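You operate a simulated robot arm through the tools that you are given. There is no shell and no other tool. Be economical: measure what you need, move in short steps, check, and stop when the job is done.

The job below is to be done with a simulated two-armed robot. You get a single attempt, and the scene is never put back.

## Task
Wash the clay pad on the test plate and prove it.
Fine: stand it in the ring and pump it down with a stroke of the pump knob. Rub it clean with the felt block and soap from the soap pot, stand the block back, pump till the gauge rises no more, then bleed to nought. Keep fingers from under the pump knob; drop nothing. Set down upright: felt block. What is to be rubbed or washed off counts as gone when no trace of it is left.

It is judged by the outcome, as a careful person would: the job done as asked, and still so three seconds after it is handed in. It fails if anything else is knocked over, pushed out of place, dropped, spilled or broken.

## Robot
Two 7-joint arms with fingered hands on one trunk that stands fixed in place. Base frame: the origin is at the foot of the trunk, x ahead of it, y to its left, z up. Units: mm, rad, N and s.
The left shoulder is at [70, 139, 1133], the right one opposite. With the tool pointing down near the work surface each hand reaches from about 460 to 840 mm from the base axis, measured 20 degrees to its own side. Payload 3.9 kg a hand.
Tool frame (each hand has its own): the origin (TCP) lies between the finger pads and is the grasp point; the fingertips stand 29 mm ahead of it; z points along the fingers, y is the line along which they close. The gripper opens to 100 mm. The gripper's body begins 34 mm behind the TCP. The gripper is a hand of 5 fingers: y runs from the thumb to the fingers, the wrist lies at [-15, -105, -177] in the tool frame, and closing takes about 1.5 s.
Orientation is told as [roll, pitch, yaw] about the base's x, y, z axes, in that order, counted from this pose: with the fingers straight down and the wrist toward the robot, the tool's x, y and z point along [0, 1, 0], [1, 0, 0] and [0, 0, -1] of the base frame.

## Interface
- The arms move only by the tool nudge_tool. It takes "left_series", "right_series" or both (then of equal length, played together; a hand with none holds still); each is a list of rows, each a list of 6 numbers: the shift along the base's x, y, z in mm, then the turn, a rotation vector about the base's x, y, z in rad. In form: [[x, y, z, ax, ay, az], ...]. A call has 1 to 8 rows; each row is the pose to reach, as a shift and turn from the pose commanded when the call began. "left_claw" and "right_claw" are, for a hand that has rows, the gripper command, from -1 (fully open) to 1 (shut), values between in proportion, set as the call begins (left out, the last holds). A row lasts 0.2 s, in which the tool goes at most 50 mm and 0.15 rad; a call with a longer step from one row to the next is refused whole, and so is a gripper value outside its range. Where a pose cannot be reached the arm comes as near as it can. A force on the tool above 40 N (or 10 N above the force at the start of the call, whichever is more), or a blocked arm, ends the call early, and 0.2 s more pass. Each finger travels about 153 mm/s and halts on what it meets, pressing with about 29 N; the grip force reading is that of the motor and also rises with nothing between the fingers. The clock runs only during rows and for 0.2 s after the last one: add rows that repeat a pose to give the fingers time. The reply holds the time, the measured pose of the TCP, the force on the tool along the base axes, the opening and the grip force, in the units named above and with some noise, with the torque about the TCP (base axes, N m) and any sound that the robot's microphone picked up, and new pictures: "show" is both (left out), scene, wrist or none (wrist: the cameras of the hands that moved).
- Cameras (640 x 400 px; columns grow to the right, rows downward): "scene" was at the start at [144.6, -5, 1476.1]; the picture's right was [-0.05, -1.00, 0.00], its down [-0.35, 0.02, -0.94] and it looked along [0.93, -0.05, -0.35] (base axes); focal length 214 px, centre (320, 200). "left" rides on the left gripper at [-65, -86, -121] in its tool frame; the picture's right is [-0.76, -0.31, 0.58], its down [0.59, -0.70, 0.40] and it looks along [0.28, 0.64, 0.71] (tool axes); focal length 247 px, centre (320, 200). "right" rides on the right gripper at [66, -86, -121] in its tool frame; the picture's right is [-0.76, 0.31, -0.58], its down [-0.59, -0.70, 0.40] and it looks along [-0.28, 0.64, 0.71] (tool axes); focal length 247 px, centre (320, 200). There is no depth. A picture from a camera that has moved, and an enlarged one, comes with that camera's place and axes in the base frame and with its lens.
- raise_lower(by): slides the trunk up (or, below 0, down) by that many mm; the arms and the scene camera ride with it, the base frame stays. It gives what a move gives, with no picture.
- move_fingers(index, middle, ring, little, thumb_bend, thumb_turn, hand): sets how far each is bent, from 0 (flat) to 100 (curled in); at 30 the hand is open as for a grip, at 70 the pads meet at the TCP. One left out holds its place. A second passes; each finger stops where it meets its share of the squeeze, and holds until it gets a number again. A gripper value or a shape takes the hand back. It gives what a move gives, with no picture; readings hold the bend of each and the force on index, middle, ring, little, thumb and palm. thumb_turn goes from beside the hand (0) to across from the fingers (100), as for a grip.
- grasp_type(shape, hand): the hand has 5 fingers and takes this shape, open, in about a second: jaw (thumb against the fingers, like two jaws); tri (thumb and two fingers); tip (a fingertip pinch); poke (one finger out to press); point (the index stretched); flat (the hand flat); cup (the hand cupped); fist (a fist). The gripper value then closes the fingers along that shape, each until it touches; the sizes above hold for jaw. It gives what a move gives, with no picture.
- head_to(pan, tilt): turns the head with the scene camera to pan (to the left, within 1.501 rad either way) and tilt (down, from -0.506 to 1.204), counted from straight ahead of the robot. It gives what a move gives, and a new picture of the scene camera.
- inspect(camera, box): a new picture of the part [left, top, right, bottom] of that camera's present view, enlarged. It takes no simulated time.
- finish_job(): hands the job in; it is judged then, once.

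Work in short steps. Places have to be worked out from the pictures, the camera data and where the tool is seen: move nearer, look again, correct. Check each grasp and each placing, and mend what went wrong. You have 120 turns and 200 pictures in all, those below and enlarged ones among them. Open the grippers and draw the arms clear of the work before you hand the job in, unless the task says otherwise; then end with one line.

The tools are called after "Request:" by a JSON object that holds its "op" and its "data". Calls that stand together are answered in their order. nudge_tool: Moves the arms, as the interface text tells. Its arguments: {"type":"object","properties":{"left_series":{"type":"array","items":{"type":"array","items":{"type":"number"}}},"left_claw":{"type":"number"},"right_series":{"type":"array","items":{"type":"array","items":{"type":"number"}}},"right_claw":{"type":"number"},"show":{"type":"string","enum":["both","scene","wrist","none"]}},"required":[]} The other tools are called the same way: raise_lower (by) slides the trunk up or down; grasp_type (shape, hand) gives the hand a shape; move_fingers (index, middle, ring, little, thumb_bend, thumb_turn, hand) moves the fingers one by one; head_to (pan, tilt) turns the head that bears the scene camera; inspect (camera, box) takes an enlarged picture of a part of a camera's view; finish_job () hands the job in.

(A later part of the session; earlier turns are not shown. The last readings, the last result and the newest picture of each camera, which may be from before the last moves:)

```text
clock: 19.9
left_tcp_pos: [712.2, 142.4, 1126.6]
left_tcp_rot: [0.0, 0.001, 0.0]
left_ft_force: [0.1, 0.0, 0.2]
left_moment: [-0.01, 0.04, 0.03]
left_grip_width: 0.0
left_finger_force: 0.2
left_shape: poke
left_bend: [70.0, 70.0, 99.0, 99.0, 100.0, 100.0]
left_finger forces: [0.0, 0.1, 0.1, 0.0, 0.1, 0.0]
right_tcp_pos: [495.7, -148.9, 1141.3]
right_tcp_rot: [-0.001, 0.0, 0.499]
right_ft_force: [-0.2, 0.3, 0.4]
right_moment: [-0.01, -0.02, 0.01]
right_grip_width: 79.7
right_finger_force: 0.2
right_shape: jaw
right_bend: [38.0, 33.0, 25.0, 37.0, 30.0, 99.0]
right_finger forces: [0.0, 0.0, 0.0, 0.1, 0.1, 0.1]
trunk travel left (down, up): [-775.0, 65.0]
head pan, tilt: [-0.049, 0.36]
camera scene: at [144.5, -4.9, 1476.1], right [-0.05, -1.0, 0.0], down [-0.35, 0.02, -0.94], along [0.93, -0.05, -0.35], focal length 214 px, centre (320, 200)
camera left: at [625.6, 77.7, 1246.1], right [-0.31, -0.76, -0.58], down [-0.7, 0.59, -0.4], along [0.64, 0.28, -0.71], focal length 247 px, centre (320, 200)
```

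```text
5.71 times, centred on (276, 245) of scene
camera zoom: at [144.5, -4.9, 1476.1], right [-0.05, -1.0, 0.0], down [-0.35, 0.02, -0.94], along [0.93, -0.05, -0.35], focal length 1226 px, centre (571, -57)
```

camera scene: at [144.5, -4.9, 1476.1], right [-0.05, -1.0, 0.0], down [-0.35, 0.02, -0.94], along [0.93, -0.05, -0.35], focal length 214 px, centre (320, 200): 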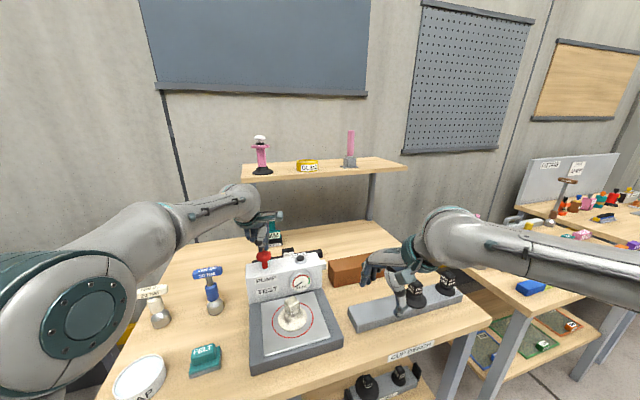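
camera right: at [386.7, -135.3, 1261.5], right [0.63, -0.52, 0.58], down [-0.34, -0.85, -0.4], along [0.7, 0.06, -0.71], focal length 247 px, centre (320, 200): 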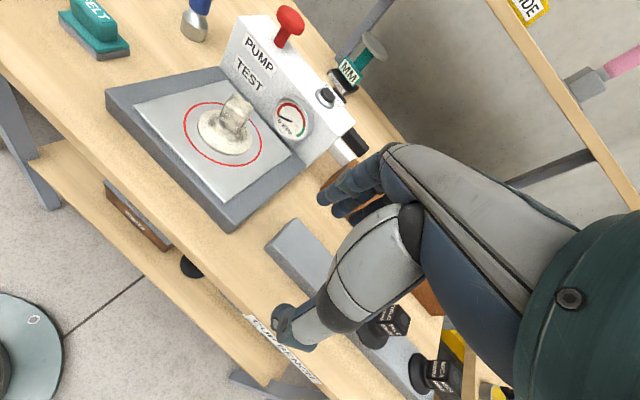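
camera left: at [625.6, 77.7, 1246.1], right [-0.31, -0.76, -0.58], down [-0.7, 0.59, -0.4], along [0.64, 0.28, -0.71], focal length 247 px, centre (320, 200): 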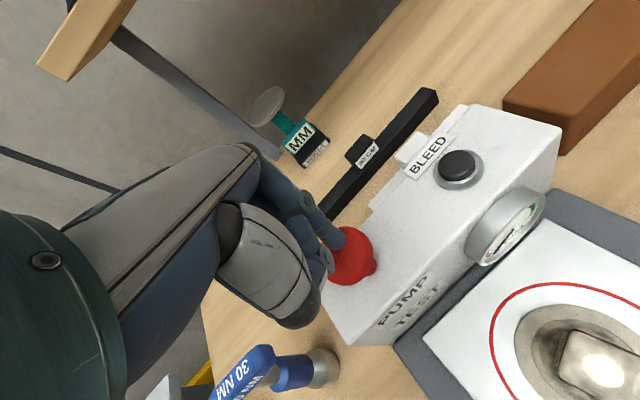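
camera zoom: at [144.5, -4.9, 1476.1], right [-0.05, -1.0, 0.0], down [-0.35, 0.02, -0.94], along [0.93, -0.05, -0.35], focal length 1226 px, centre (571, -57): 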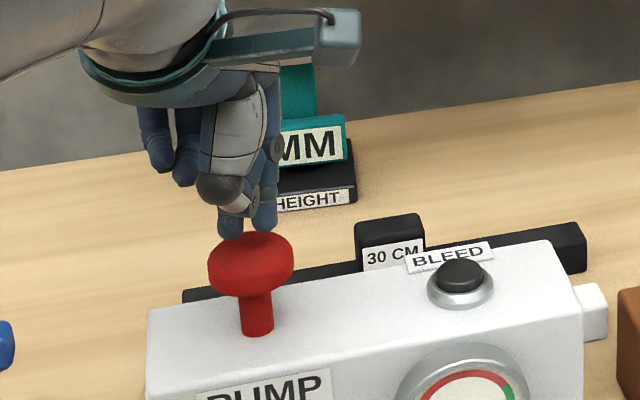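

The fingertips are right above the knob with nothing beneath it. I press straight down a few mm at a time, watching force.

Request:
{"op": "nudge_tool", "data": {"left_series": [[0, 0, -6, 0, 0, 0], [0, 0, -12, 0, 0, 0], [0, 0, -18, 0, 0, 0], [0, 0, -24, 0, 0, 0], [0, 0, -24, 0, 0, 0]]}}

Request:
{"op": "inspect", "data": {"camera": "scene", "box": [220, 230, 332, 300]}}

```text
clock: 21.1
left_tcp_pos: [710.6, 140.4, 1101.3]
left_tcp_rot: [0.0, 0.0, 0.001]
left_ft_force: [1.0, 0.9, 1.9]
left_moment: [0.06, 0.0, 0.02]
left_grip_width: 0.1
left_finger_force: 0.1
left_shape: poke
left_bend: [70.0, 70.0, 99.0, 99.0, 100.0, 100.0]
left_finger forces: [0.0, 1.9, 0.0, 0.1, 0.0, 0.1]
right_tcp_pos: [495.2, -147.8, 1141.3]
right_tcp_rot: [0.001, 0.0, 0.499]
right_ft_force: [0.3, -0.5, 0.8]
right_moment: [-0.02, -0.01, 0.01]
right_grip_width: 79.8
right_finger_force: 0.0
right_shape: jaw
right_bend: [38.0, 33.0, 25.0, 37.0, 30.0, 99.0]
right_finger forces: [0.0, 0.0, 0.0, 0.0, 0.1, 0.0]
trunk travel left (down, up): [-775.0, 65.0]
head pan, tilt: [-0.049, 0.36]
camera scene: at [144.2, -5.0, 1476.2], right [-0.05, -1.0, 0.0], down [-0.35, 0.02, -0.94], along [0.94, -0.05, -0.35], focal length 214 px, centre (320, 200)
camera left: at [625.0, 77.0, 1222.1], right [-0.31, -0.76, -0.58], down [-0.7, 0.59, -0.4], along [0.64, 0.28, -0.71], focal length 247 px, centre (320, 200)
```

scene: 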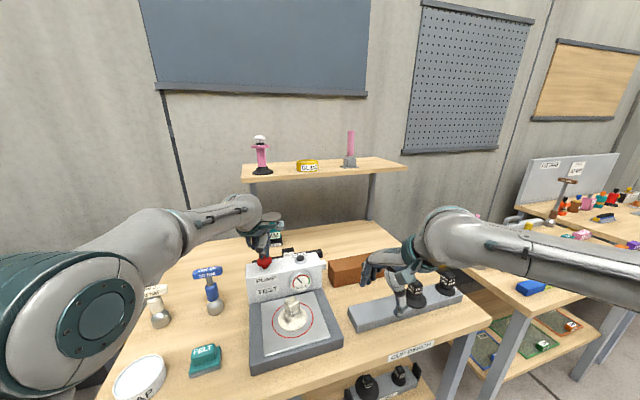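
left: 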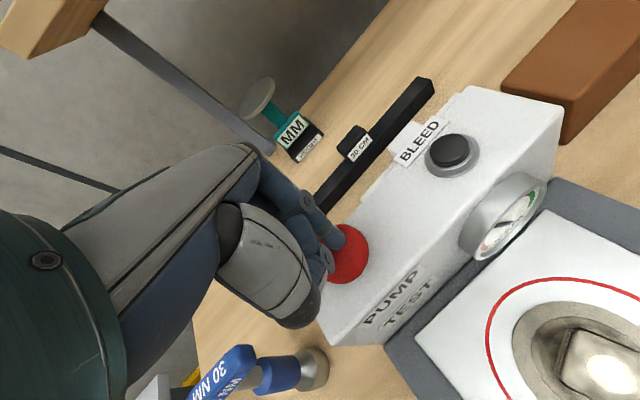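

```text
5.71 times, centred on (276, 265) of scene
camera zoom: at [144.2, -5.0, 1476.2], right [-0.05, -1.0, 0.0], down [-0.35, 0.02, -0.94], along [0.94, -0.05, -0.35], focal length 1226 px, centre (571, -171)
```

zoom: 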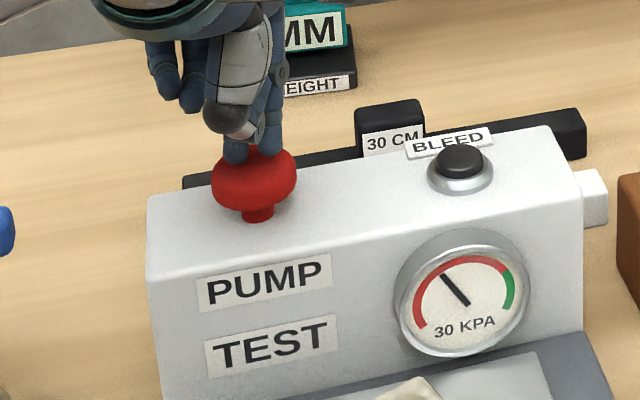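

The pump gives: the gauge reads 30 kPa. I finish the stroke to its stop, then rise off the knob.

Request:
{"op": "nudge_tool", "data": {"left_series": [[0, 0, -4, 0, 0, 0], [0, 0, -8, 0, 0, 0], [0, 0, -8, 0, 0, 0]], "show": "none"}}

Request:
{"op": "inspect", "data": {"camera": "scene", "box": [220, 240, 332, 310]}}

Request:
{"op": "nudge_tool", "data": {"left_series": [[0, 0, 20, 0, 0, 0], [0, 0, 50, 0, 0, 0], [0, 0, 90, 0, 0, 0], [-30, 10, 120, 0, 0, 0], [-60, 30, 120, 0, 0, 0], [-90, 55, 120, 0, 0, 0]], "show": "none"}}

Request:
{"op": "inspect", "data": {"camera": "scene", "box": [220, 230, 348, 310]}}

```text
clock: 21.9
left_tcp_pos: [710.4, 140.4, 1094.1]
left_tcp_rot: [0.0, -0.001, 0.0]
left_ft_force: [0.9, 0.3, 6.4]
left_moment: [0.11, 0.0, 0.0]
left_grip_width: 0.0
left_finger_force: 0.0
left_shape: poke
left_bend: [70.0, 70.0, 99.0, 99.0, 100.0, 100.0]
left_finger forces: [0.0, 5.3, 0.0, 0.1, 0.1, 0.0]
right_tcp_pos: [495.0, -148.7, 1140.6]
right_tcp_rot: [0.0, 0.001, 0.499]
right_ft_force: [0.4, 0.1, -1.0]
right_moment: [-0.01, -0.01, 0.0]
right_grip_width: 79.8
right_finger_force: 0.0
right_shape: jaw
right_bend: [38.0, 33.0, 25.0, 37.0, 30.0, 99.0]
right_finger forces: [0.0, 0.1, 0.1, 0.1, 0.0, 0.0]
trunk travel left (down, up): [-775.0, 65.0]
head pan, tilt: [-0.049, 0.36]
```

```text
5.71 times, centred on (276, 275) of scene
camera zoom: at [143.9, -5.0, 1476.3], right [-0.05, -1.0, 0.0], down [-0.35, 0.02, -0.94], along [0.94, -0.05, -0.35], focal length 1226 px, centre (571, -229)
```

zoom: 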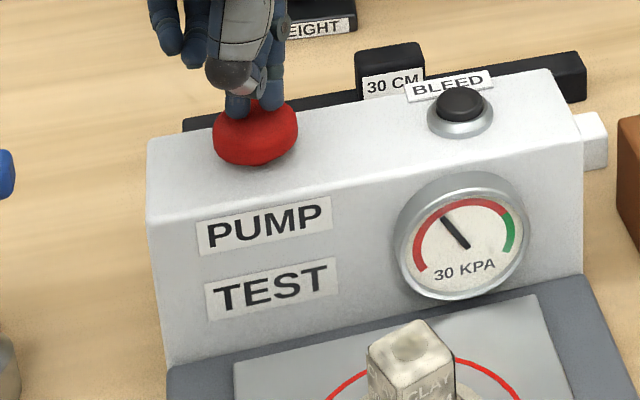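

```text
clock: 23.3
left_tcp_pos: [618.3, 195.8, 1212.4]
left_tcp_rot: [-0.002, -0.001, -0.002]
left_ft_force: [0.3, 0.5, 0.1]
left_moment: [-0.03, -0.01, 0.02]
left_grip_width: 0.1
left_finger_force: 0.0
left_shape: poke
left_bend: [70.0, 70.0, 99.0, 99.0, 100.0, 100.0]
left_finger forces: [0.1, 0.0, 0.0, 0.0, 0.0, 0.0]
right_tcp_pos: [493.5, -147.0, 1141.2]
right_tcp_rot: [-0.002, 0.0, 0.5]
right_ft_force: [-0.2, -0.4, -0.3]
right_moment: [-0.01, 0.0, -0.02]
right_grip_width: 79.8
right_finger_force: 0.1
right_shape: jaw
right_bend: [38.0, 33.0, 25.0, 37.0, 30.0, 99.0]
right_finger forces: [0.0, 0.1, 0.1, 0.1, 0.1, 0.0]
trunk travel left (down, up): [-775.0, 65.0]
head pan, tilt: [-0.049, 0.36]
```

```text
5.00 times, centred on (284, 270) of scene
camera zoom: at [143.1, -3.7, 1476.3], right [-0.05, -1.0, 0.0], down [-0.35, 0.02, -0.94], along [0.94, -0.05, -0.35], focal length 1072 px, centre (500, -150)
```

zoom: 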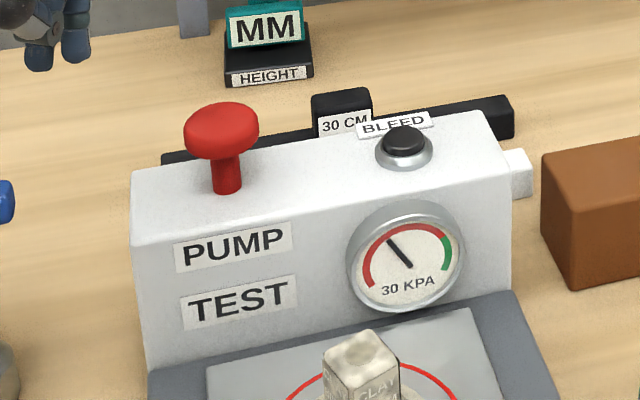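

The stroke is done: gauge 30 kPa, knob sprung back. Now I set the left hand to jaw and bring it above the felt block.

Request:
{"op": "grasp_type", "data": {"hand": "left", "shape": "jaw"}}

Request:
{"op": "nudge_tool", "data": {"left_series": [[-30, 15, -10, 0, 0, 0], [-60, 30, -20, 0, 0, 0], [-90, 45, -30, 0, 0, 0], [-110, 60, -50, 0, 0, 0], [-112, 60, -80, 0, 0, 0], [-112, 60, -80, 0, 0, 0]]}}

Request:
{"op": "inspect", "data": {"camera": "scene", "box": [160, 320, 256, 380]}}

```text
clock: 24.2
left_tcp_pos: [621.1, 195.0, 1210.3]
left_tcp_rot: [-0.001, 0.0, 0.001]
left_ft_force: [0.6, 0.9, 0.6]
left_moment: [0.02, 0.03, 0.01]
left_grip_width: 100.1
left_finger_force: 0.0
left_shape: jaw
left_bend: [30.0, 30.0, 30.0, 30.0, 30.0, 98.0]
left_finger forces: [0.0, 0.0, 0.1, 0.0, 0.0, 0.1]
right_tcp_pos: [495.2, -149.1, 1140.2]
right_tcp_rot: [-0.001, -0.001, 0.499]
right_ft_force: [0.3, 0.5, 0.0]
right_moment: [0.03, -0.01, -0.02]
right_grip_width: 79.7
right_finger_force: 0.1
right_shape: jaw
right_bend: [38.0, 33.0, 25.0, 37.0, 30.0, 99.0]
right_finger forces: [0.1, 0.0, 0.1, 0.1, 0.1, 0.0]
trunk travel left (down, up): [-775.0, 65.0]
head pan, tilt: [-0.049, 0.36]
```

```text
clock: 25.6
left_tcp_pos: [508.6, 257.1, 1130.8]
left_tcp_rot: [-0.001, 0.001, -0.001]
left_ft_force: [0.0, -0.3, 0.5]
left_moment: [-0.02, -0.01, -0.01]
left_grip_width: 99.7
left_finger_force: 0.0
left_shape: jaw
left_bend: [30.0, 30.0, 30.0, 30.0, 30.0, 98.0]
left_finger forces: [0.1, 0.1, 0.1, 0.0, 0.0, 0.0]
right_tcp_pos: [493.9, -148.7, 1140.5]
right_tcp_rot: [0.0, 0.0, 0.498]
right_ft_force: [-0.4, 0.3, -0.7]
right_moment: [-0.01, 0.01, 0.0]
right_grip_width: 79.9
right_finger_force: 0.1
right_shape: jaw
right_bend: [38.0, 33.0, 25.0, 37.0, 30.0, 99.0]
right_finger forces: [0.0, 0.0, 0.0, 0.0, 0.0, 0.0]
trunk travel left (down, up): [-775.0, 65.0]
head pan, tilt: [-0.049, 0.36]
camera scene: at [144.0, -4.8, 1476.2], right [-0.05, -1.0, 0.0], down [-0.35, 0.02, -0.94], along [0.94, -0.05, -0.35], focal length 214 px, centre (320, 200)
camera left: at [423.1, 193.6, 1252.6], right [-0.31, -0.76, -0.58], down [-0.7, 0.59, -0.4], along [0.64, 0.28, -0.71], focal length 247 px, centre (320, 200)
```

scene: 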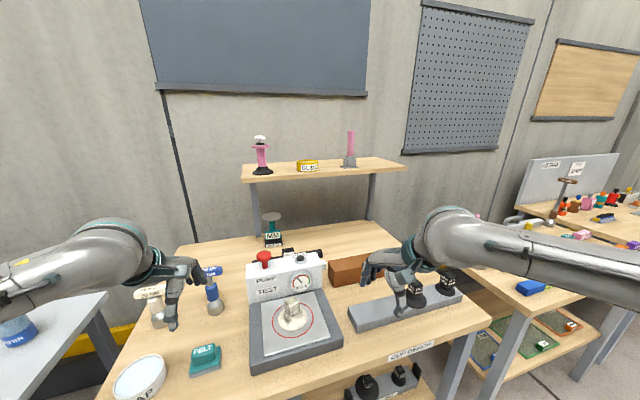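
left: 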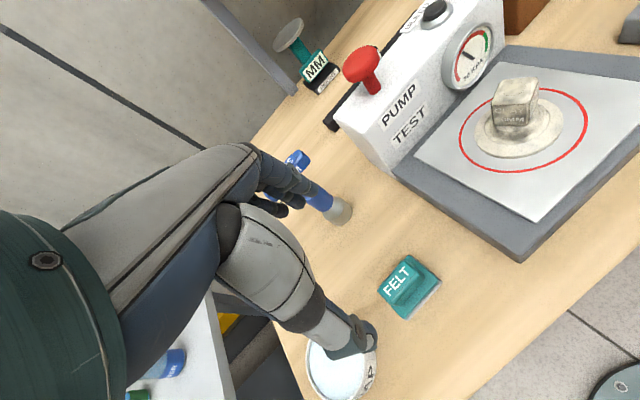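

```text
6.67 times, centred on (208, 350) of scene
camera zoom: at [144.0, -4.8, 1476.2], right [-0.05, -1.0, 0.0], down [-0.35, 0.02, -0.94], along [0.94, -0.05, -0.35], focal length 1430 px, centre (1067, -800)
```

zoom: 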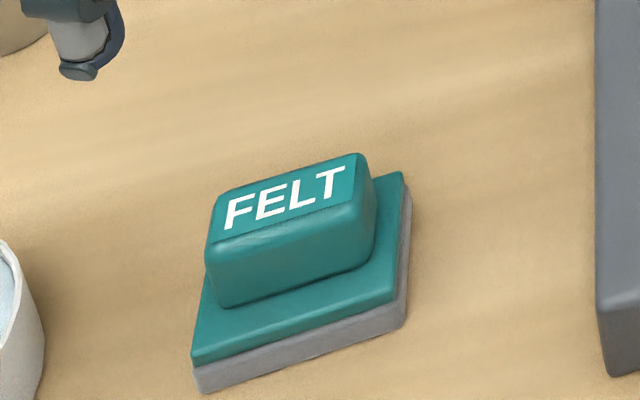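

The felt handle top centre is at about (511.5,258,959), yaw ≈+0.28. I turn the hand and descend to just above it.

Request:
{"op": "nudge_tool", "data": {"left_series": [[1, 0, -40, 0, 0, 0.14], [2.5, 1, -80, 0, 0, 0.28], [2.5, 1, -115, 0, 0, 0.28], [2.5, 1, -125, 0, 0, 0.28], [2.5, 1, -125, 0, 0, 0.28]], "left_claw": -0.6}}

Request:
{"op": "inspect", "data": {"camera": "scene", "box": [150, 310, 262, 380]}}

```text
clock: 26.8
left_tcp_pos: [512.2, 257.5, 1007.8]
left_tcp_rot: [0.0, 0.001, 0.279]
left_ft_force: [0.8, -0.6, -0.4]
left_moment: [0.0, -0.03, -0.01]
left_grip_width: 80.3
left_finger_force: 0.0
left_shape: jaw
left_bend: [37.0, 33.0, 25.0, 37.0, 30.0, 99.0]
left_finger forces: [0.0, 0.0, 0.0, 0.1, 0.1, 0.1]
right_tcp_pos: [494.7, -149.5, 1140.0]
right_tcp_rot: [-0.001, 0.001, 0.5]
right_ft_force: [0.5, 0.3, -0.2]
right_moment: [-0.01, -0.05, -0.02]
right_grip_width: 80.0
right_finger_force: 0.1
right_shape: jaw
right_bend: [38.0, 33.0, 25.0, 37.0, 30.0, 99.0]
right_finger forces: [0.1, 0.0, 0.0, 0.0, 0.0, 0.0]
trunk travel left (down, up): [-775.0, 65.0]
head pan, tilt: [-0.049, 0.36]
camera scene: at [144.5, -5.3, 1476.1], right [-0.05, -1.0, 0.0], down [-0.35, 0.02, -0.94], along [0.93, -0.05, -0.35], focal length 214 px, centre (320, 200)
camera left: at [447.5, 172.9, 1128.7], right [-0.09, -0.81, -0.58], down [-0.84, 0.37, -0.4], along [0.54, 0.45, -0.71], focal length 247 px, centre (320, 200)
```

scene: 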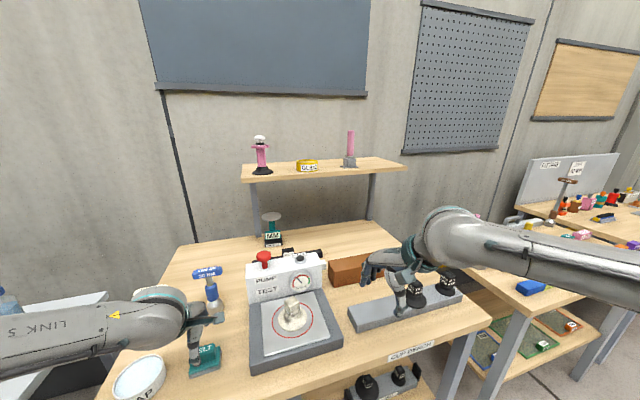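
left: 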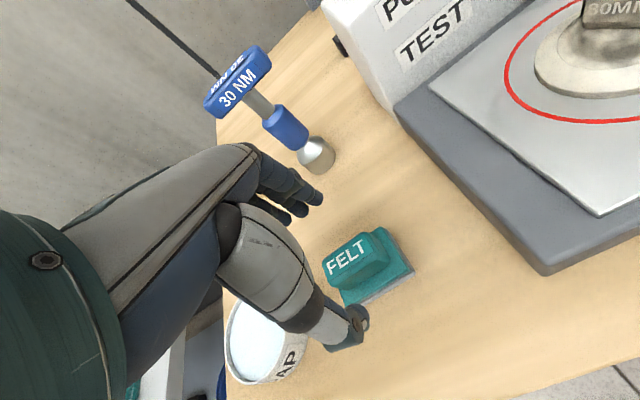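

```text
5.71 times, centred on (206, 345) of scene
camera zoom: at [144.5, -5.3, 1476.1], right [-0.05, -1.0, 0.0], down [-0.35, 0.02, -0.94], along [0.93, -0.05, -0.35], focal length 1226 px, centre (971, -629)
```

zoom: 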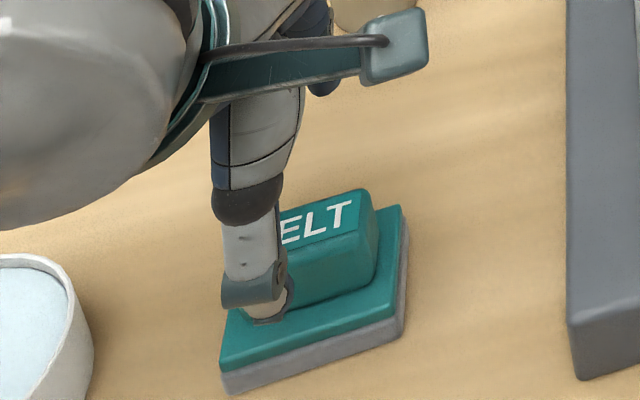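

The handle lies about 5 mm to the right of the hand's axis. I correct, lower to grasp height and close.

Request:
{"op": "nudge_tool", "data": {"left_series": [[1, -4, -20, 0, 0, 0], [1, -4, -38, 0, 0, 0], [1, -4, -48, 0, 0, 0], [1, -4, -48, 0, 0, 0]], "show": "none"}}

Request:
{"op": "nudge_tool", "data": {"left_series": [[0, 0, 0, 0, 0, 0], [0, 0, 0, 0, 0, 0], [0, 0, 0, 0, 0, 0], [0, 0, 0, 0, 0, 0], [0, 0, 0, 0, 0, 0], [0, 0, 0, 0, 0, 0], [0, 0, 0, 0, 0, 0]], "left_claw": 1}}

Request:
{"op": "inspect", "data": {"camera": "scene", "box": [150, 310, 262, 380]}}

```text
clock: 27.8
left_tcp_pos: [511.1, 251.2, 960.5]
left_tcp_rot: [-0.001, 0.0, 0.279]
left_ft_force: [0.0, 0.1, -0.3]
left_moment: [0.0, 0.01, 0.03]
left_grip_width: 80.2
left_finger_force: 0.1
left_shape: jaw
left_bend: [37.0, 33.0, 25.0, 37.0, 30.0, 99.0]
left_finger forces: [0.0, 0.0, 0.0, 0.0, 0.0, 0.0]
right_tcp_pos: [495.3, -150.0, 1141.1]
right_tcp_rot: [-0.001, 0.0, 0.5]
right_ft_force: [0.4, 0.2, -0.6]
right_moment: [-0.01, 0.0, -0.01]
right_grip_width: 79.8
right_finger_force: 0.1
right_shape: jaw
right_bend: [38.0, 33.0, 25.0, 37.0, 30.0, 99.0]
right_finger forces: [0.0, 0.0, 0.0, 0.1, 0.0, 0.0]
trunk travel left (down, up): [-775.0, 65.0]
head pan, tilt: [-0.049, 0.36]
```

```text
clock: 29.4
left_tcp_pos: [512.2, 252.7, 961.2]
left_tcp_rot: [-0.002, 0.0, 0.279]
left_ft_force: [0.6, 0.5, 0.2]
left_moment: [0.04, -0.01, 0.0]
left_grip_width: 21.4
left_finger_force: 28.7
left_shape: jaw
left_bend: [57.0, 57.0, 73.0, 62.0, 50.0, 100.0]
left_finger forces: [16.4, 7.0, 3.2, 0.0, 26.5, 0.0]
right_tcp_pos: [494.3, -149.8, 1141.1]
right_tcp_rot: [0.001, 0.0, 0.499]
right_ft_force: [-0.2, 0.0, -0.3]
right_moment: [0.01, -0.06, -0.06]
right_grip_width: 80.0
right_finger_force: 0.1
right_shape: jaw
right_bend: [38.0, 33.0, 25.0, 37.0, 30.0, 99.0]
right_finger forces: [0.0, 0.0, 0.1, 0.0, 0.0, 0.0]
trunk travel left (down, up): [-775.0, 65.0]
head pan, tilt: [-0.049, 0.36]
camera scene: at [144.7, -5.0, 1476.1], right [-0.05, -1.0, 0.0], down [-0.35, 0.02, -0.94], along [0.93, -0.05, -0.35], focal length 214 px, centre (320, 200)
camera left: at [448.0, 167.9, 1081.4], right [-0.09, -0.81, -0.58], down [-0.84, 0.37, -0.4], along [0.54, 0.45, -0.71], focal length 247 px, centre (320, 200)
```

scene: 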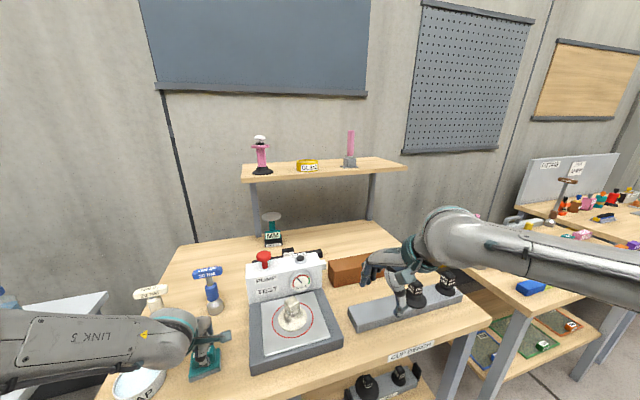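
left: 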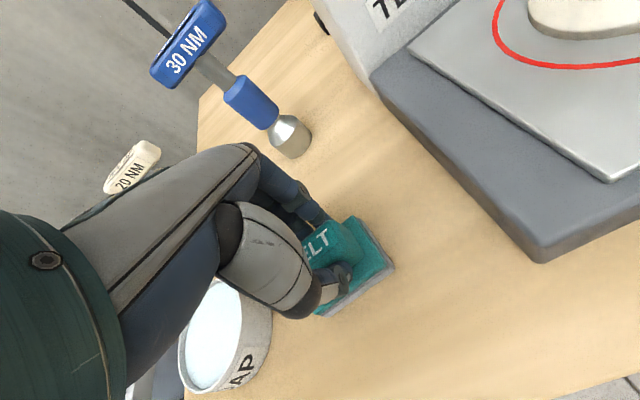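

```text
5.71 times, centred on (206, 345) of scene
camera zoom: at [144.7, -5.0, 1476.1], right [-0.05, -1.0, 0.0], down [-0.35, 0.02, -0.94], along [0.93, -0.05, -0.35], focal length 1226 px, centre (971, -629)
```

zoom: 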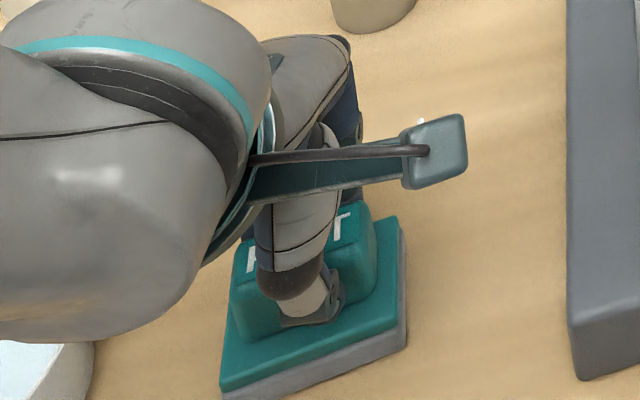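

Held at 29 N on the handle. I lift 100 mm and carry the block over the soap pot, which I judge to be at about (471,379).

Request:
{"op": "nudge_tool", "data": {"left_series": [[0, 0, 20, 0, 0, 0], [0, 0, 60, 0, 0, 0], [0, 0, 100, 0, 0, 0], [-13, 42, 100, 0, 0, 0], [-27, 84, 100, 0, 0, 0], [-41, 124, 100, 0, 0, 0], [-41, 124, 100, 0, 0, 0]]}}

Request:
{"op": "head_to", "data": {"pan": 0.4, "tilt": 0.7}}

```text
clock: 31.0
left_tcp_pos: [470.4, 377.6, 1059.3]
left_tcp_rot: [0.003, 0.0, 0.279]
left_ft_force: [-0.1, -0.7, 0.6]
left_moment: [0.01, 0.01, 0.03]
left_grip_width: 21.7
left_finger_force: 28.7
left_shape: jaw
left_bend: [57.0, 57.0, 73.0, 62.0, 50.0, 100.0]
left_finger forces: [16.6, 6.9, 3.1, 0.0, 26.5, 0.0]
right_tcp_pos: [496.1, -150.5, 1140.7]
right_tcp_rot: [0.001, -0.002, 0.5]
right_ft_force: [-0.5, -0.4, -0.4]
right_moment: [0.0, 0.02, -0.01]
right_grip_width: 79.8
right_finger_force: 0.1
right_shape: jaw
right_bend: [38.0, 33.0, 25.0, 37.0, 30.0, 99.0]
right_finger forces: [0.0, 0.0, 0.1, 0.0, 0.0, 0.1]
trunk travel left (down, up): [-775.0, 65.0]
head pan, tilt: [-0.049, 0.36]
camera scene: at [144.8, -6.0, 1476.1], right [-0.05, -1.0, 0.0], down [-0.35, 0.02, -0.94], along [0.93, -0.05, -0.35], focal length 214 px, centre (320, 200)
camera left: at [406.7, 291.2, 1180.8], right [-0.09, -0.81, -0.58], down [-0.84, 0.37, -0.4], along [0.54, 0.45, -0.71], focal length 247 px, centre (320, 200)
```

scene: 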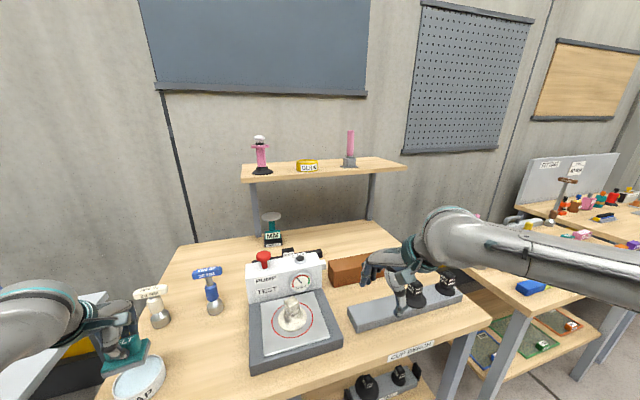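
left: 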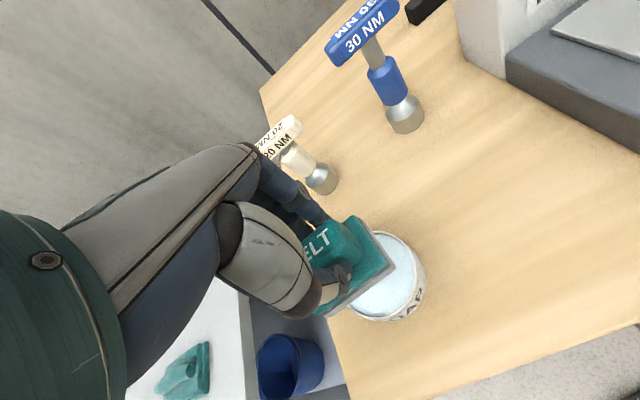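

```text
clock: 31.9
left_tcp_pos: [471.7, 377.6, 1060.1]
left_tcp_rot: [-0.001, -0.002, 0.281]
left_ft_force: [0.4, -0.2, -0.4]
left_moment: [0.02, -0.02, 0.0]
left_grip_width: 21.4
left_finger_force: 29.0
left_shape: jaw
left_bend: [57.0, 57.0, 73.0, 62.0, 50.0, 100.0]
left_finger forces: [16.6, 6.8, 3.1, 0.0, 26.5, 0.0]
right_tcp_pos: [494.0, -149.4, 1139.5]
right_tcp_rot: [-0.001, 0.001, 0.498]
right_ft_force: [0.0, 0.6, -0.5]
right_moment: [-0.03, 0.01, 0.01]
right_grip_width: 79.6
right_finger_force: 0.2
right_shape: jaw
right_bend: [38.0, 33.0, 25.0, 37.0, 30.0, 99.0]
right_finger forces: [0.0, 0.1, 0.0, 0.0, 0.1, 0.0]
trunk travel left (down, up): [-775.0, 65.0]
head pan, tilt: [0.4, 0.7]
camera scene: at [130.0, 32.4, 1445.6], right [0.39, -0.92, 0.0], down [-0.59, -0.25, -0.77], along [0.71, 0.3, -0.64], focal length 214 px, centre (320, 200)
```

scene: 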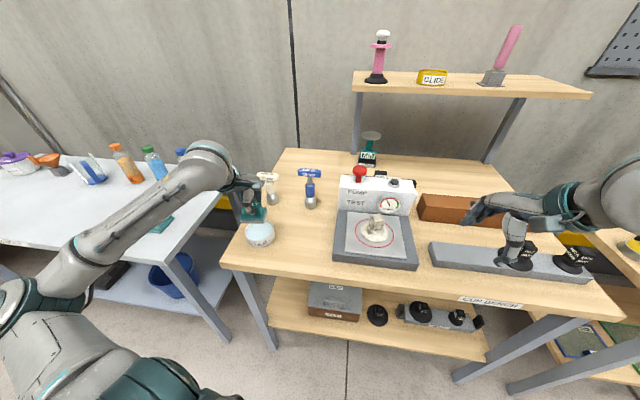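

I enlarge both views of pot and block to see the soap level and how they line up.

Request:
{"op": "inspect", "data": {"camera": "scene", "box": [220, 180, 300, 260]}}

Request:
{"op": "inspect", "data": {"camera": "left", "box": [280, 190, 440, 330]}}

```text
5.00 times, centred on (260, 220) of scene
camera zoom: at [130.0, 32.4, 1445.6], right [0.39, -0.92, 0.0], down [-0.59, -0.25, -0.77], along [0.71, 0.3, -0.64], focal length 1072 px, centre (620, 100)
```

zoom: 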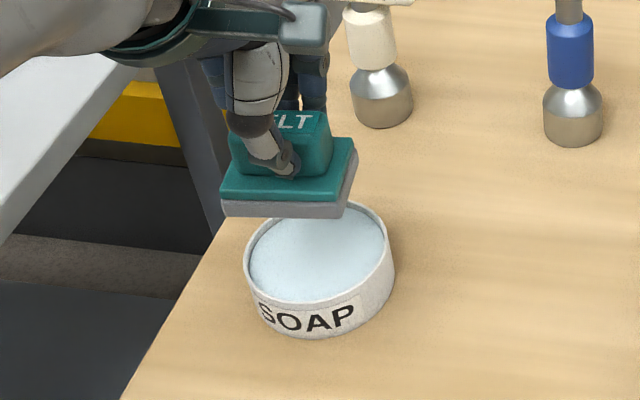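

```text
2.86 times, centred on (360, 260) of left
camera zoom: at [406.8, 291.7, 1180.8], right [-0.09, -0.81, -0.58], down [-0.84, 0.37, -0.4], along [0.54, 0.45, -0.71], focal length 706 px, centre (206, 29)
```

zoom: 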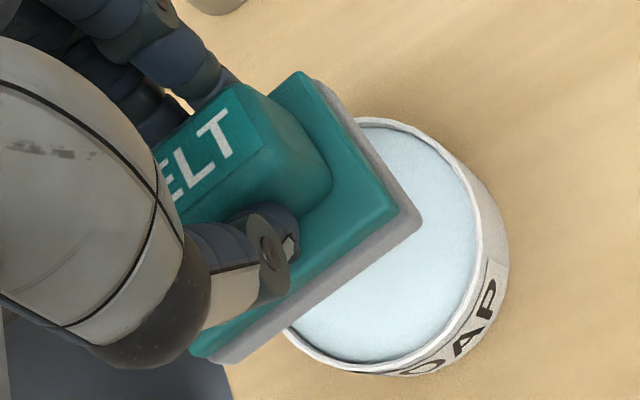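

The pot centre is near (472,380), rim z≈934, opening about 86 mm. The felt is about 70×45 and its centre sits about 6 mm left of the TCP. I shift slightly and lower to just above the rim.

Request:
{"op": "nudge_tool", "data": {"left_series": [[2, -4, -30, 0, 0, 0], [2, -4, -50, 0, 0, 0], [2, -4, -58, 0, 0, 0], [2, -4, -58, 0, 0, 0]], "show": "none"}}

Request:
{"op": "inspect", "data": {"camera": "scene", "box": [220, 180, 300, 260]}}

Request:
{"op": "inspect", "data": {"camera": "left", "box": [280, 190, 440, 330]}}

```text
clock: 32.9
left_tcp_pos: [471.7, 372.0, 1002.3]
left_tcp_rot: [-0.002, 0.001, 0.281]
left_ft_force: [0.5, 0.6, -0.7]
left_moment: [0.0, 0.01, 0.04]
left_grip_width: 21.3
left_finger_force: 28.8
left_shape: jaw
left_bend: [57.0, 57.0, 73.0, 62.0, 50.0, 100.0]
left_finger forces: [16.6, 6.9, 3.2, 0.0, 26.6, 0.0]
right_tcp_pos: [494.8, -149.1, 1138.9]
right_tcp_rot: [-0.001, 0.001, 0.5]
right_ft_force: [0.3, 0.0, 0.2]
right_moment: [0.01, 0.01, 0.01]
right_grip_width: 79.6
right_finger_force: 0.1
right_shape: jaw
right_bend: [38.0, 33.0, 25.0, 37.0, 30.0, 99.0]
right_finger forces: [0.0, 0.1, 0.0, 0.0, 0.0, 0.0]
trunk travel left (down, up): [-775.0, 65.0]
head pan, tilt: [0.4, 0.7]
```

```text
5.00 times, centred on (260, 220) of scene
camera zoom: at [130.0, 32.7, 1445.5], right [0.39, -0.92, 0.0], down [-0.59, -0.25, -0.76], along [0.7, 0.3, -0.64], focal length 1072 px, centre (620, 100)
```

zoom: 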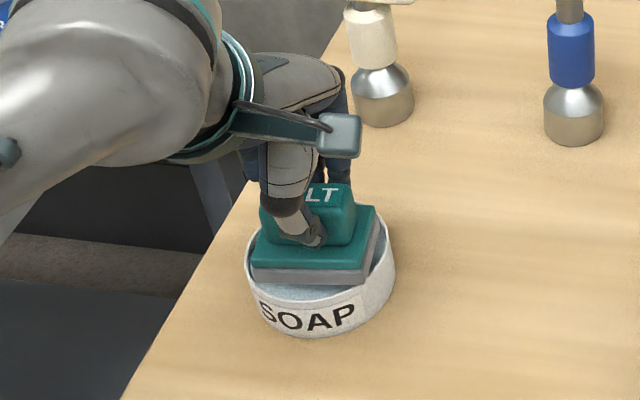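

```text
2.86 times, centred on (360, 260) of left
camera zoom: at [408.1, 288.2, 1122.7], right [-0.09, -0.81, -0.58], down [-0.84, 0.37, -0.4], along [0.54, 0.45, -0.71], focal length 706 px, centre (206, 29)
```

zoom: 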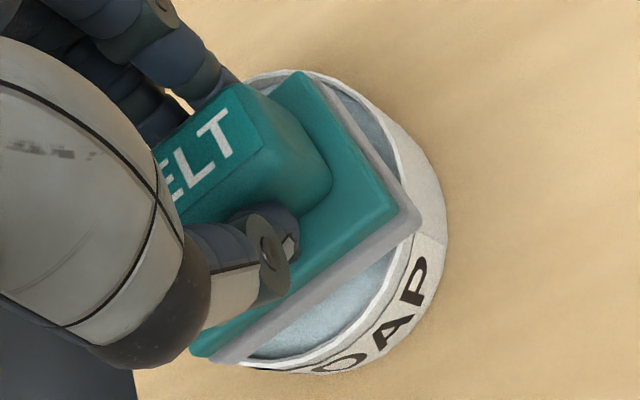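

Both near corners of the felt overhang the rim, so the block should go about 8 mm away from me. I shift and re-check before dipping.

Request:
{"op": "nudge_tool", "data": {"left_series": [[7.5, 3, 0, 0, 0, 0], [7.5, 3, -5, 0, 0, 0], [7.5, 3, -5, 0, 0, 0]], "show": "none"}}

Request:
{"op": "inspect", "data": {"camera": "scene", "box": [230, 200, 290, 250]}}

Request:
{"op": "inspect", "data": {"camera": "left", "box": [280, 190, 440, 330]}}

```text
clock: 33.7
left_tcp_pos: [480.8, 375.6, 996.9]
left_tcp_rot: [-0.001, -0.001, 0.278]
left_ft_force: [0.1, -0.4, -0.2]
left_moment: [0.0, 0.0, -0.02]
left_grip_width: 21.7
left_finger_force: 29.0
left_shape: jaw
left_bend: [57.0, 57.0, 73.0, 62.0, 50.0, 100.0]
left_finger forces: [16.6, 6.9, 3.2, 0.0, 26.6, 0.0]
right_tcp_pos: [493.6, -149.3, 1140.6]
right_tcp_rot: [0.002, -0.001, 0.499]
right_ft_force: [-0.5, -0.6, 0.0]
right_moment: [-0.02, -0.01, -0.03]
right_grip_width: 79.8
right_finger_force: 0.1
right_shape: jaw
right_bend: [38.0, 33.0, 25.0, 37.0, 30.0, 99.0]
right_finger forces: [0.1, 0.0, 0.0, 0.1, 0.0, 0.2]
trunk travel left (down, up): [-775.0, 65.0]
head pan, tilt: [0.4, 0.7]
```

```text
8.00 times, centred on (260, 225) of scene
camera zoom: at [130.0, 32.6, 1445.6], right [0.39, -0.92, 0.0], down [-0.59, -0.25, -0.76], along [0.7, 0.3, -0.64], focal length 1716 px, centre (800, 0)
```

zoom: 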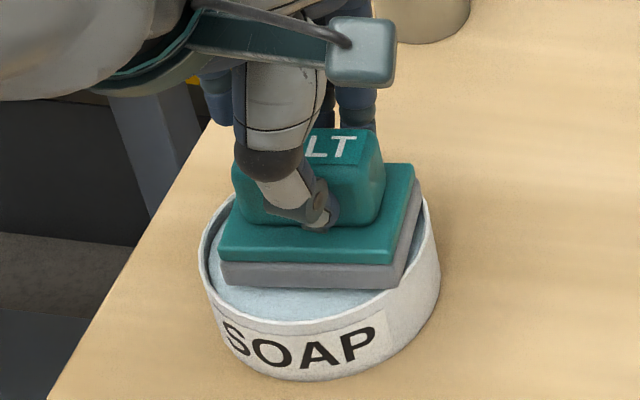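

```text
2.86 times, centred on (360, 260) of left
camera zoom: at [415.6, 290.9, 1117.4], right [-0.09, -0.81, -0.58], down [-0.84, 0.37, -0.4], along [0.54, 0.45, -0.71], focal length 706 px, centre (206, 29)
```

zoom: 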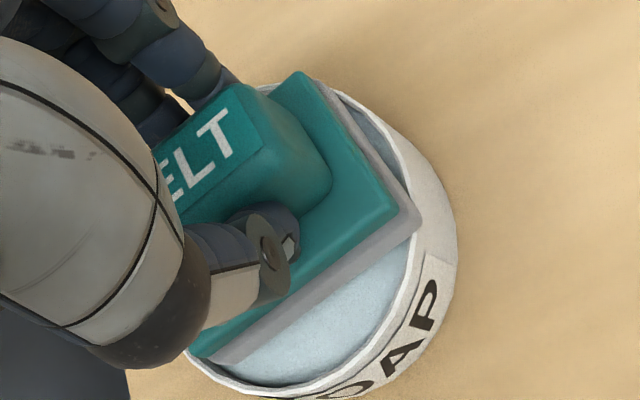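

Clearances look about even all round. I lower gently into the soap, watching force.

Request:
{"op": "nudge_tool", "data": {"left_series": [[0, 0, -2, 0, 0, 0], [0, 0, -4, 0, 0, 0], [0, 0, -6, 0, 0, 0], [0, 0, -8, 0, 0, 0], [0, 0, -8, 0, 0, 0]], "show": "none"}}

Request:
{"op": "inspect", "data": {"camera": "scene", "box": [230, 200, 290, 250]}}

Request:
{"op": "inspect", "data": {"camera": "left", "box": [280, 190, 440, 330]}}

```text
clock: 34.9
left_tcp_pos: [480.3, 375.7, 991.1]
left_tcp_rot: [0.0, -0.005, 0.279]
left_ft_force: [1.7, 2.5, 10.0]
left_moment: [0.03, -0.04, 0.02]
left_grip_width: 21.9
left_finger_force: 29.1
left_shape: jaw
left_bend: [57.0, 57.0, 73.0, 62.0, 49.0, 100.0]
left_finger forces: [18.0, 8.2, 3.8, 0.0, 28.1, 0.0]
right_tcp_pos: [494.3, -148.9, 1141.4]
right_tcp_rot: [-0.001, -0.001, 0.5]
right_ft_force: [-0.5, 0.4, 0.4]
right_moment: [-0.01, -0.03, 0.0]
right_grip_width: 79.7
right_finger_force: 0.0
right_shape: jaw
right_bend: [38.0, 33.0, 25.0, 37.0, 30.0, 99.0]
right_finger forces: [0.0, 0.0, 0.1, 0.1, 0.1, 0.0]
trunk travel left (down, up): [-775.0, 65.0]
head pan, tilt: [0.4, 0.7]
```

```text
8.00 times, centred on (260, 225) of scene
camera zoom: at [128.8, 32.0, 1445.8], right [0.39, -0.92, 0.0], down [-0.59, -0.25, -0.77], along [0.71, 0.3, -0.64], focal length 1716 px, centre (800, 0)
```

zoom: 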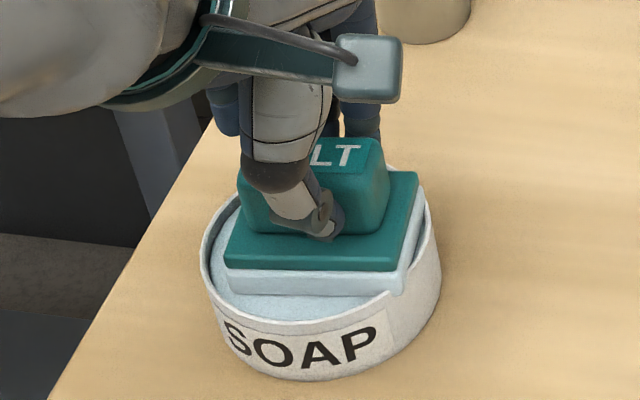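

```text
2.86 times, centred on (360, 260) of left
camera zoom: at [415.7, 290.5, 1111.0], right [-0.08, -0.81, -0.58], down [-0.84, 0.37, -0.4], along [0.54, 0.45, -0.71], focal length 706 px, centre (206, 29)
```

zoom: 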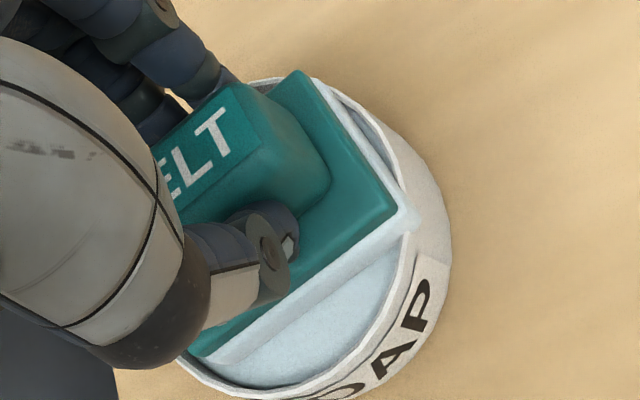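

The felt turned soapy white and the contact is light. I lift straight out and carry it toward the cup, turning the yaw to suit the left arm.

Request:
{"op": "nudge_tool", "data": {"left_series": [[0, 0, 12, 0, 0, 0], [0, 0, 50, 0, 0, 0], [0, 0, 100, 0, 0, 0], [0, 0, 130, 0, 0, 0], [10, -48, 130, 0, 0, -0.12], [20, -96, 130, 0, 0, -0.25], [35, -143, 130, 0, 0, -0.38], [50, -190, 130, 0, 0, -0.5]], "show": "none"}}

Request:
{"op": "nudge_tool", "data": {"left_series": [[15, -45, 0, 0, 0, -0.1], [35, -90, 0, 0, 0, -0.18], [55, -130, 0, 0, 0, -0.18], [60, -132, 0, 0, 0, -0.18], [60, -132, 0, 0, 0, -0.18]]}}

Request:
{"op": "head_to", "data": {"pan": 0.05, "tilt": 0.75}}

```text
clock: 36.7
left_tcp_pos: [531.6, 184.2, 1118.4]
left_tcp_rot: [0.002, 0.003, -0.222]
left_ft_force: [-0.1, -0.9, -0.7]
left_moment: [0.05, 0.0, 0.0]
left_grip_width: 21.7
left_finger_force: 29.1
left_shape: jaw
left_bend: [57.0, 57.0, 73.0, 62.0, 49.0, 100.0]
left_finger forces: [17.0, 6.9, 3.1, 0.0, 27.0, 0.1]
right_tcp_pos: [496.2, -152.2, 1138.9]
right_tcp_rot: [0.003, -0.001, 0.499]
right_ft_force: [-0.3, 0.1, -0.4]
right_moment: [0.03, 0.01, 0.02]
right_grip_width: 79.8
right_finger_force: 0.0
right_shape: jaw
right_bend: [38.0, 33.0, 25.0, 37.0, 30.0, 99.0]
right_finger forces: [0.1, 0.1, 0.0, 0.0, 0.0, 0.0]
trunk travel left (down, up): [-775.0, 65.0]
head pan, tilt: [0.4, 0.7]
```

```text
clock: 37.9
left_tcp_pos: [591.1, 55.1, 1120.5]
left_tcp_rot: [-0.003, -0.001, -0.402]
left_ft_force: [0.2, 0.1, 0.1]
left_moment: [0.0, -0.01, 0.01]
left_grip_width: 21.7
left_finger_force: 29.1
left_shape: jaw
left_bend: [57.0, 57.0, 73.0, 62.0, 49.0, 100.0]
left_finger forces: [17.0, 6.9, 3.1, 0.0, 27.0, 0.0]
right_tcp_pos: [496.8, -149.2, 1141.1]
right_tcp_rot: [-0.001, -0.001, 0.499]
right_ft_force: [0.5, 0.2, -0.6]
right_moment: [-0.01, -0.03, 0.03]
right_grip_width: 80.0
right_finger_force: 0.1
right_shape: jaw
right_bend: [38.0, 33.0, 25.0, 37.0, 30.0, 99.0]
right_finger forces: [0.1, 0.1, 0.0, 0.0, 0.0, 0.0]
trunk travel left (down, up): [-775.0, 65.0]
head pan, tilt: [0.4, 0.7]
camera scene: at [130.0, 32.8, 1445.5], right [0.39, -0.92, 0.0], down [-0.59, -0.25, -0.76], along [0.7, 0.3, -0.64], focal length 214 px, centre (320, 200)
camera left: at [487.5, 29.9, 1240.5], right [-0.58, -0.58, -0.58], down [-0.42, 0.82, -0.4], along [0.7, 0.01, -0.71], focal length 247 px, centre (320, 200)
```

scene: 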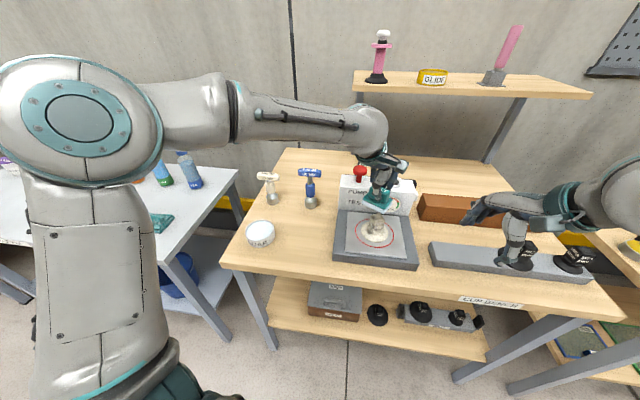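
left: 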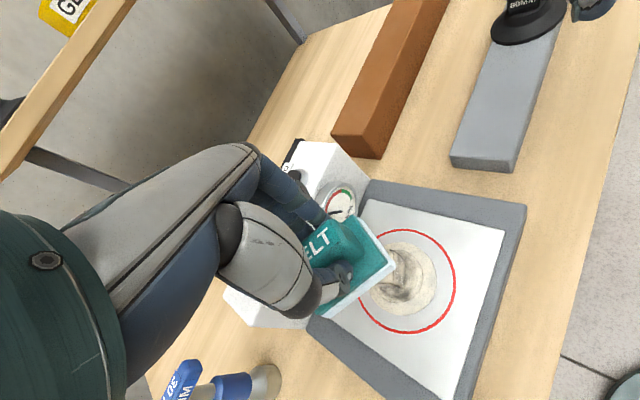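

```text
clock: 38.7
left_tcp_pos: [592.2, 54.1, 1118.8]
left_tcp_rot: [0.001, 0.0, -0.399]
left_ft_force: [0.3, 1.0, -0.9]
left_moment: [0.01, 0.02, -0.01]
left_grip_width: 21.8
left_finger_force: 28.7
left_shape: jaw
left_bend: [57.0, 57.0, 73.0, 62.0, 49.0, 100.0]
left_finger forces: [16.9, 6.9, 3.1, 0.1, 27.0, 0.0]
right_tcp_pos: [494.4, -150.2, 1141.4]
right_tcp_rot: [0.001, 0.001, 0.499]
right_ft_force: [0.3, 0.0, 0.2]
right_moment: [-0.01, 0.0, 0.01]
right_grip_width: 79.9
right_finger_force: 0.1
right_shape: jaw
right_bend: [38.0, 33.0, 25.0, 37.0, 30.0, 99.0]
right_finger forces: [0.0, 0.2, 0.1, 0.1, 0.0, 0.0]
trunk travel left (down, up): [-775.0, 65.0]
head pan, tilt: [0.051, 0.75]
camera scene: at [134.5, 3.8, 1441.3], right [0.05, -1.0, 0.0], down [-0.68, -0.04, -0.73], along [0.73, 0.04, -0.68], focal length 214 px, centre (320, 200)
```

scene: 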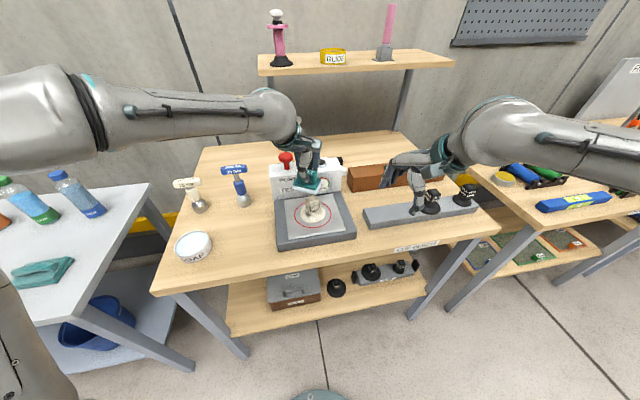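

The soapy block hangs over the cup. I lower onto the knob top, expecting contact at TCP z≈1075.

Request:
{"op": "nudge_tool", "data": {"left_series": [[0, -3, -30, 0, 0, 0], [0, -3, -40, 0, 0, 0], [0, -3, -43, 0, 0, 0], [0, -3, -46, 0, 0, 0], [0, -3, -46, 0, 0, 0]], "show": "none"}}

Request:
{"op": "inspect", "data": {"camera": "scene", "box": [264, 150, 360, 246]}}

```text
clock: 39.9
left_tcp_pos: [590.5, 52.9, 1072.9]
left_tcp_rot: [-0.003, 0.001, -0.398]
left_ft_force: [-0.1, 0.4, 0.3]
left_moment: [0.02, 0.02, -0.02]
left_grip_width: 22.3
left_finger_force: 28.8
left_shape: jaw
left_bend: [57.0, 57.0, 73.0, 62.0, 49.0, 100.0]
left_finger forces: [17.1, 6.9, 3.1, 0.1, 27.0, 0.0]
right_tcp_pos: [495.6, -148.1, 1141.1]
right_tcp_rot: [0.002, 0.001, 0.499]
right_ft_force: [0.2, 0.0, 0.9]
right_moment: [0.05, 0.01, -0.01]
right_grip_width: 79.9
right_finger_force: 0.0
right_shape: jaw
right_bend: [38.0, 33.0, 25.0, 37.0, 30.0, 99.0]
right_finger forces: [0.1, 0.0, 0.0, 0.0, 0.0, 0.0]
trunk travel left (down, up): [-775.0, 65.0]
head pan, tilt: [0.051, 0.75]
```

```text
4.17 times, centred on (312, 198) of scene
camera zoom: at [134.4, 4.0, 1441.3], right [0.05, -1.0, 0.0], down [-0.68, -0.03, -0.73], along [0.73, 0.04, -0.68], focal length 894 px, centre (353, 208)
```

zoom: 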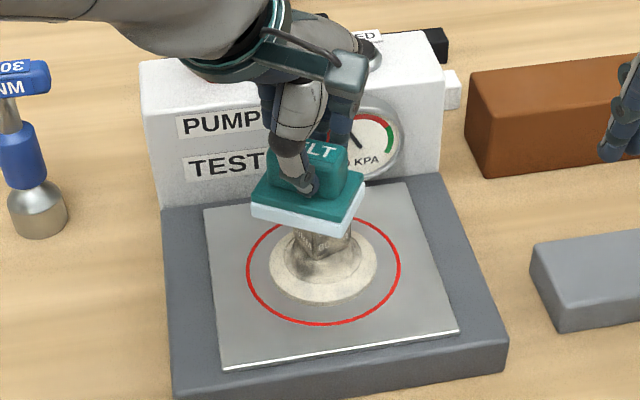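

Nearly touching. I press a few mm lower and rub the top with short back-and-forth strokes, then look.

Request:
{"op": "nudge_tool", "data": {"left_series": [[2, -4, -4, 0, 0, 0], [2, -4, -6, 0, 0, 0], [8, 10, -6, 0, 0, 0], [0, -16, -6, 0, 0, 0], [8, 10, -6, 0, 0, 0], [-8, -8, -6, 0, 0, 0], [10, -10, -6, 0, 0, 0], [2, -4, -6, 0, 0, 0]], "show": "none"}}

Request:
{"op": "inspect", "data": {"camera": "scene", "box": [264, 150, 360, 246]}}

```text
clock: 41.7
left_tcp_pos: [593.1, 47.5, 1070.4]
left_tcp_rot: [-0.001, -0.008, -0.399]
left_ft_force: [6.3, 2.2, 25.2]
left_moment: [-0.04, -0.2, 0.02]
left_grip_width: 24.5
left_finger_force: 29.1
left_shape: jaw
left_bend: [57.0, 57.0, 72.0, 62.0, 74.0, 100.0]
left_finger forces: [21.4, 9.9, 4.4, 0.1, 29.3, 0.0]
right_tcp_pos: [494.0, -149.5, 1140.2]
right_tcp_rot: [-0.003, -0.002, 0.501]
right_ft_force: [-0.2, 0.6, 0.6]
right_moment: [-0.02, -0.05, 0.01]
right_grip_width: 79.8
right_finger_force: 0.1
right_shape: jaw
right_bend: [38.0, 33.0, 25.0, 37.0, 30.0, 99.0]
right_finger forces: [0.0, 0.1, 0.0, 0.0, 0.1, 0.0]
trunk travel left (down, up): [-775.0, 65.0]
head pan, tilt: [0.051, 0.75]
```

```text
4.17 times, centred on (312, 198) of scene
camera zoom: at [132.3, 4.0, 1441.6], right [0.05, -1.0, 0.0], down [-0.68, -0.03, -0.73], along [0.73, 0.04, -0.68], focal length 894 px, centre (353, 208)
```

zoom: 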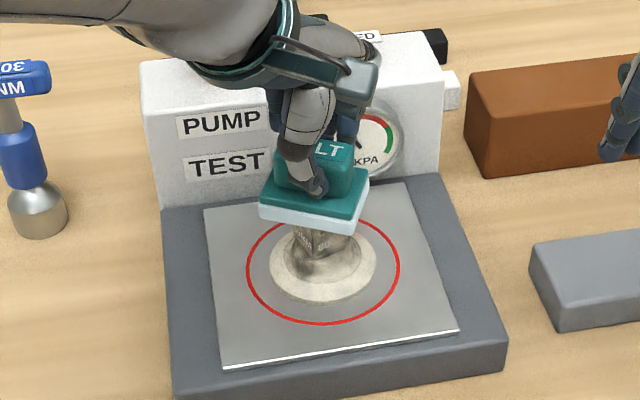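

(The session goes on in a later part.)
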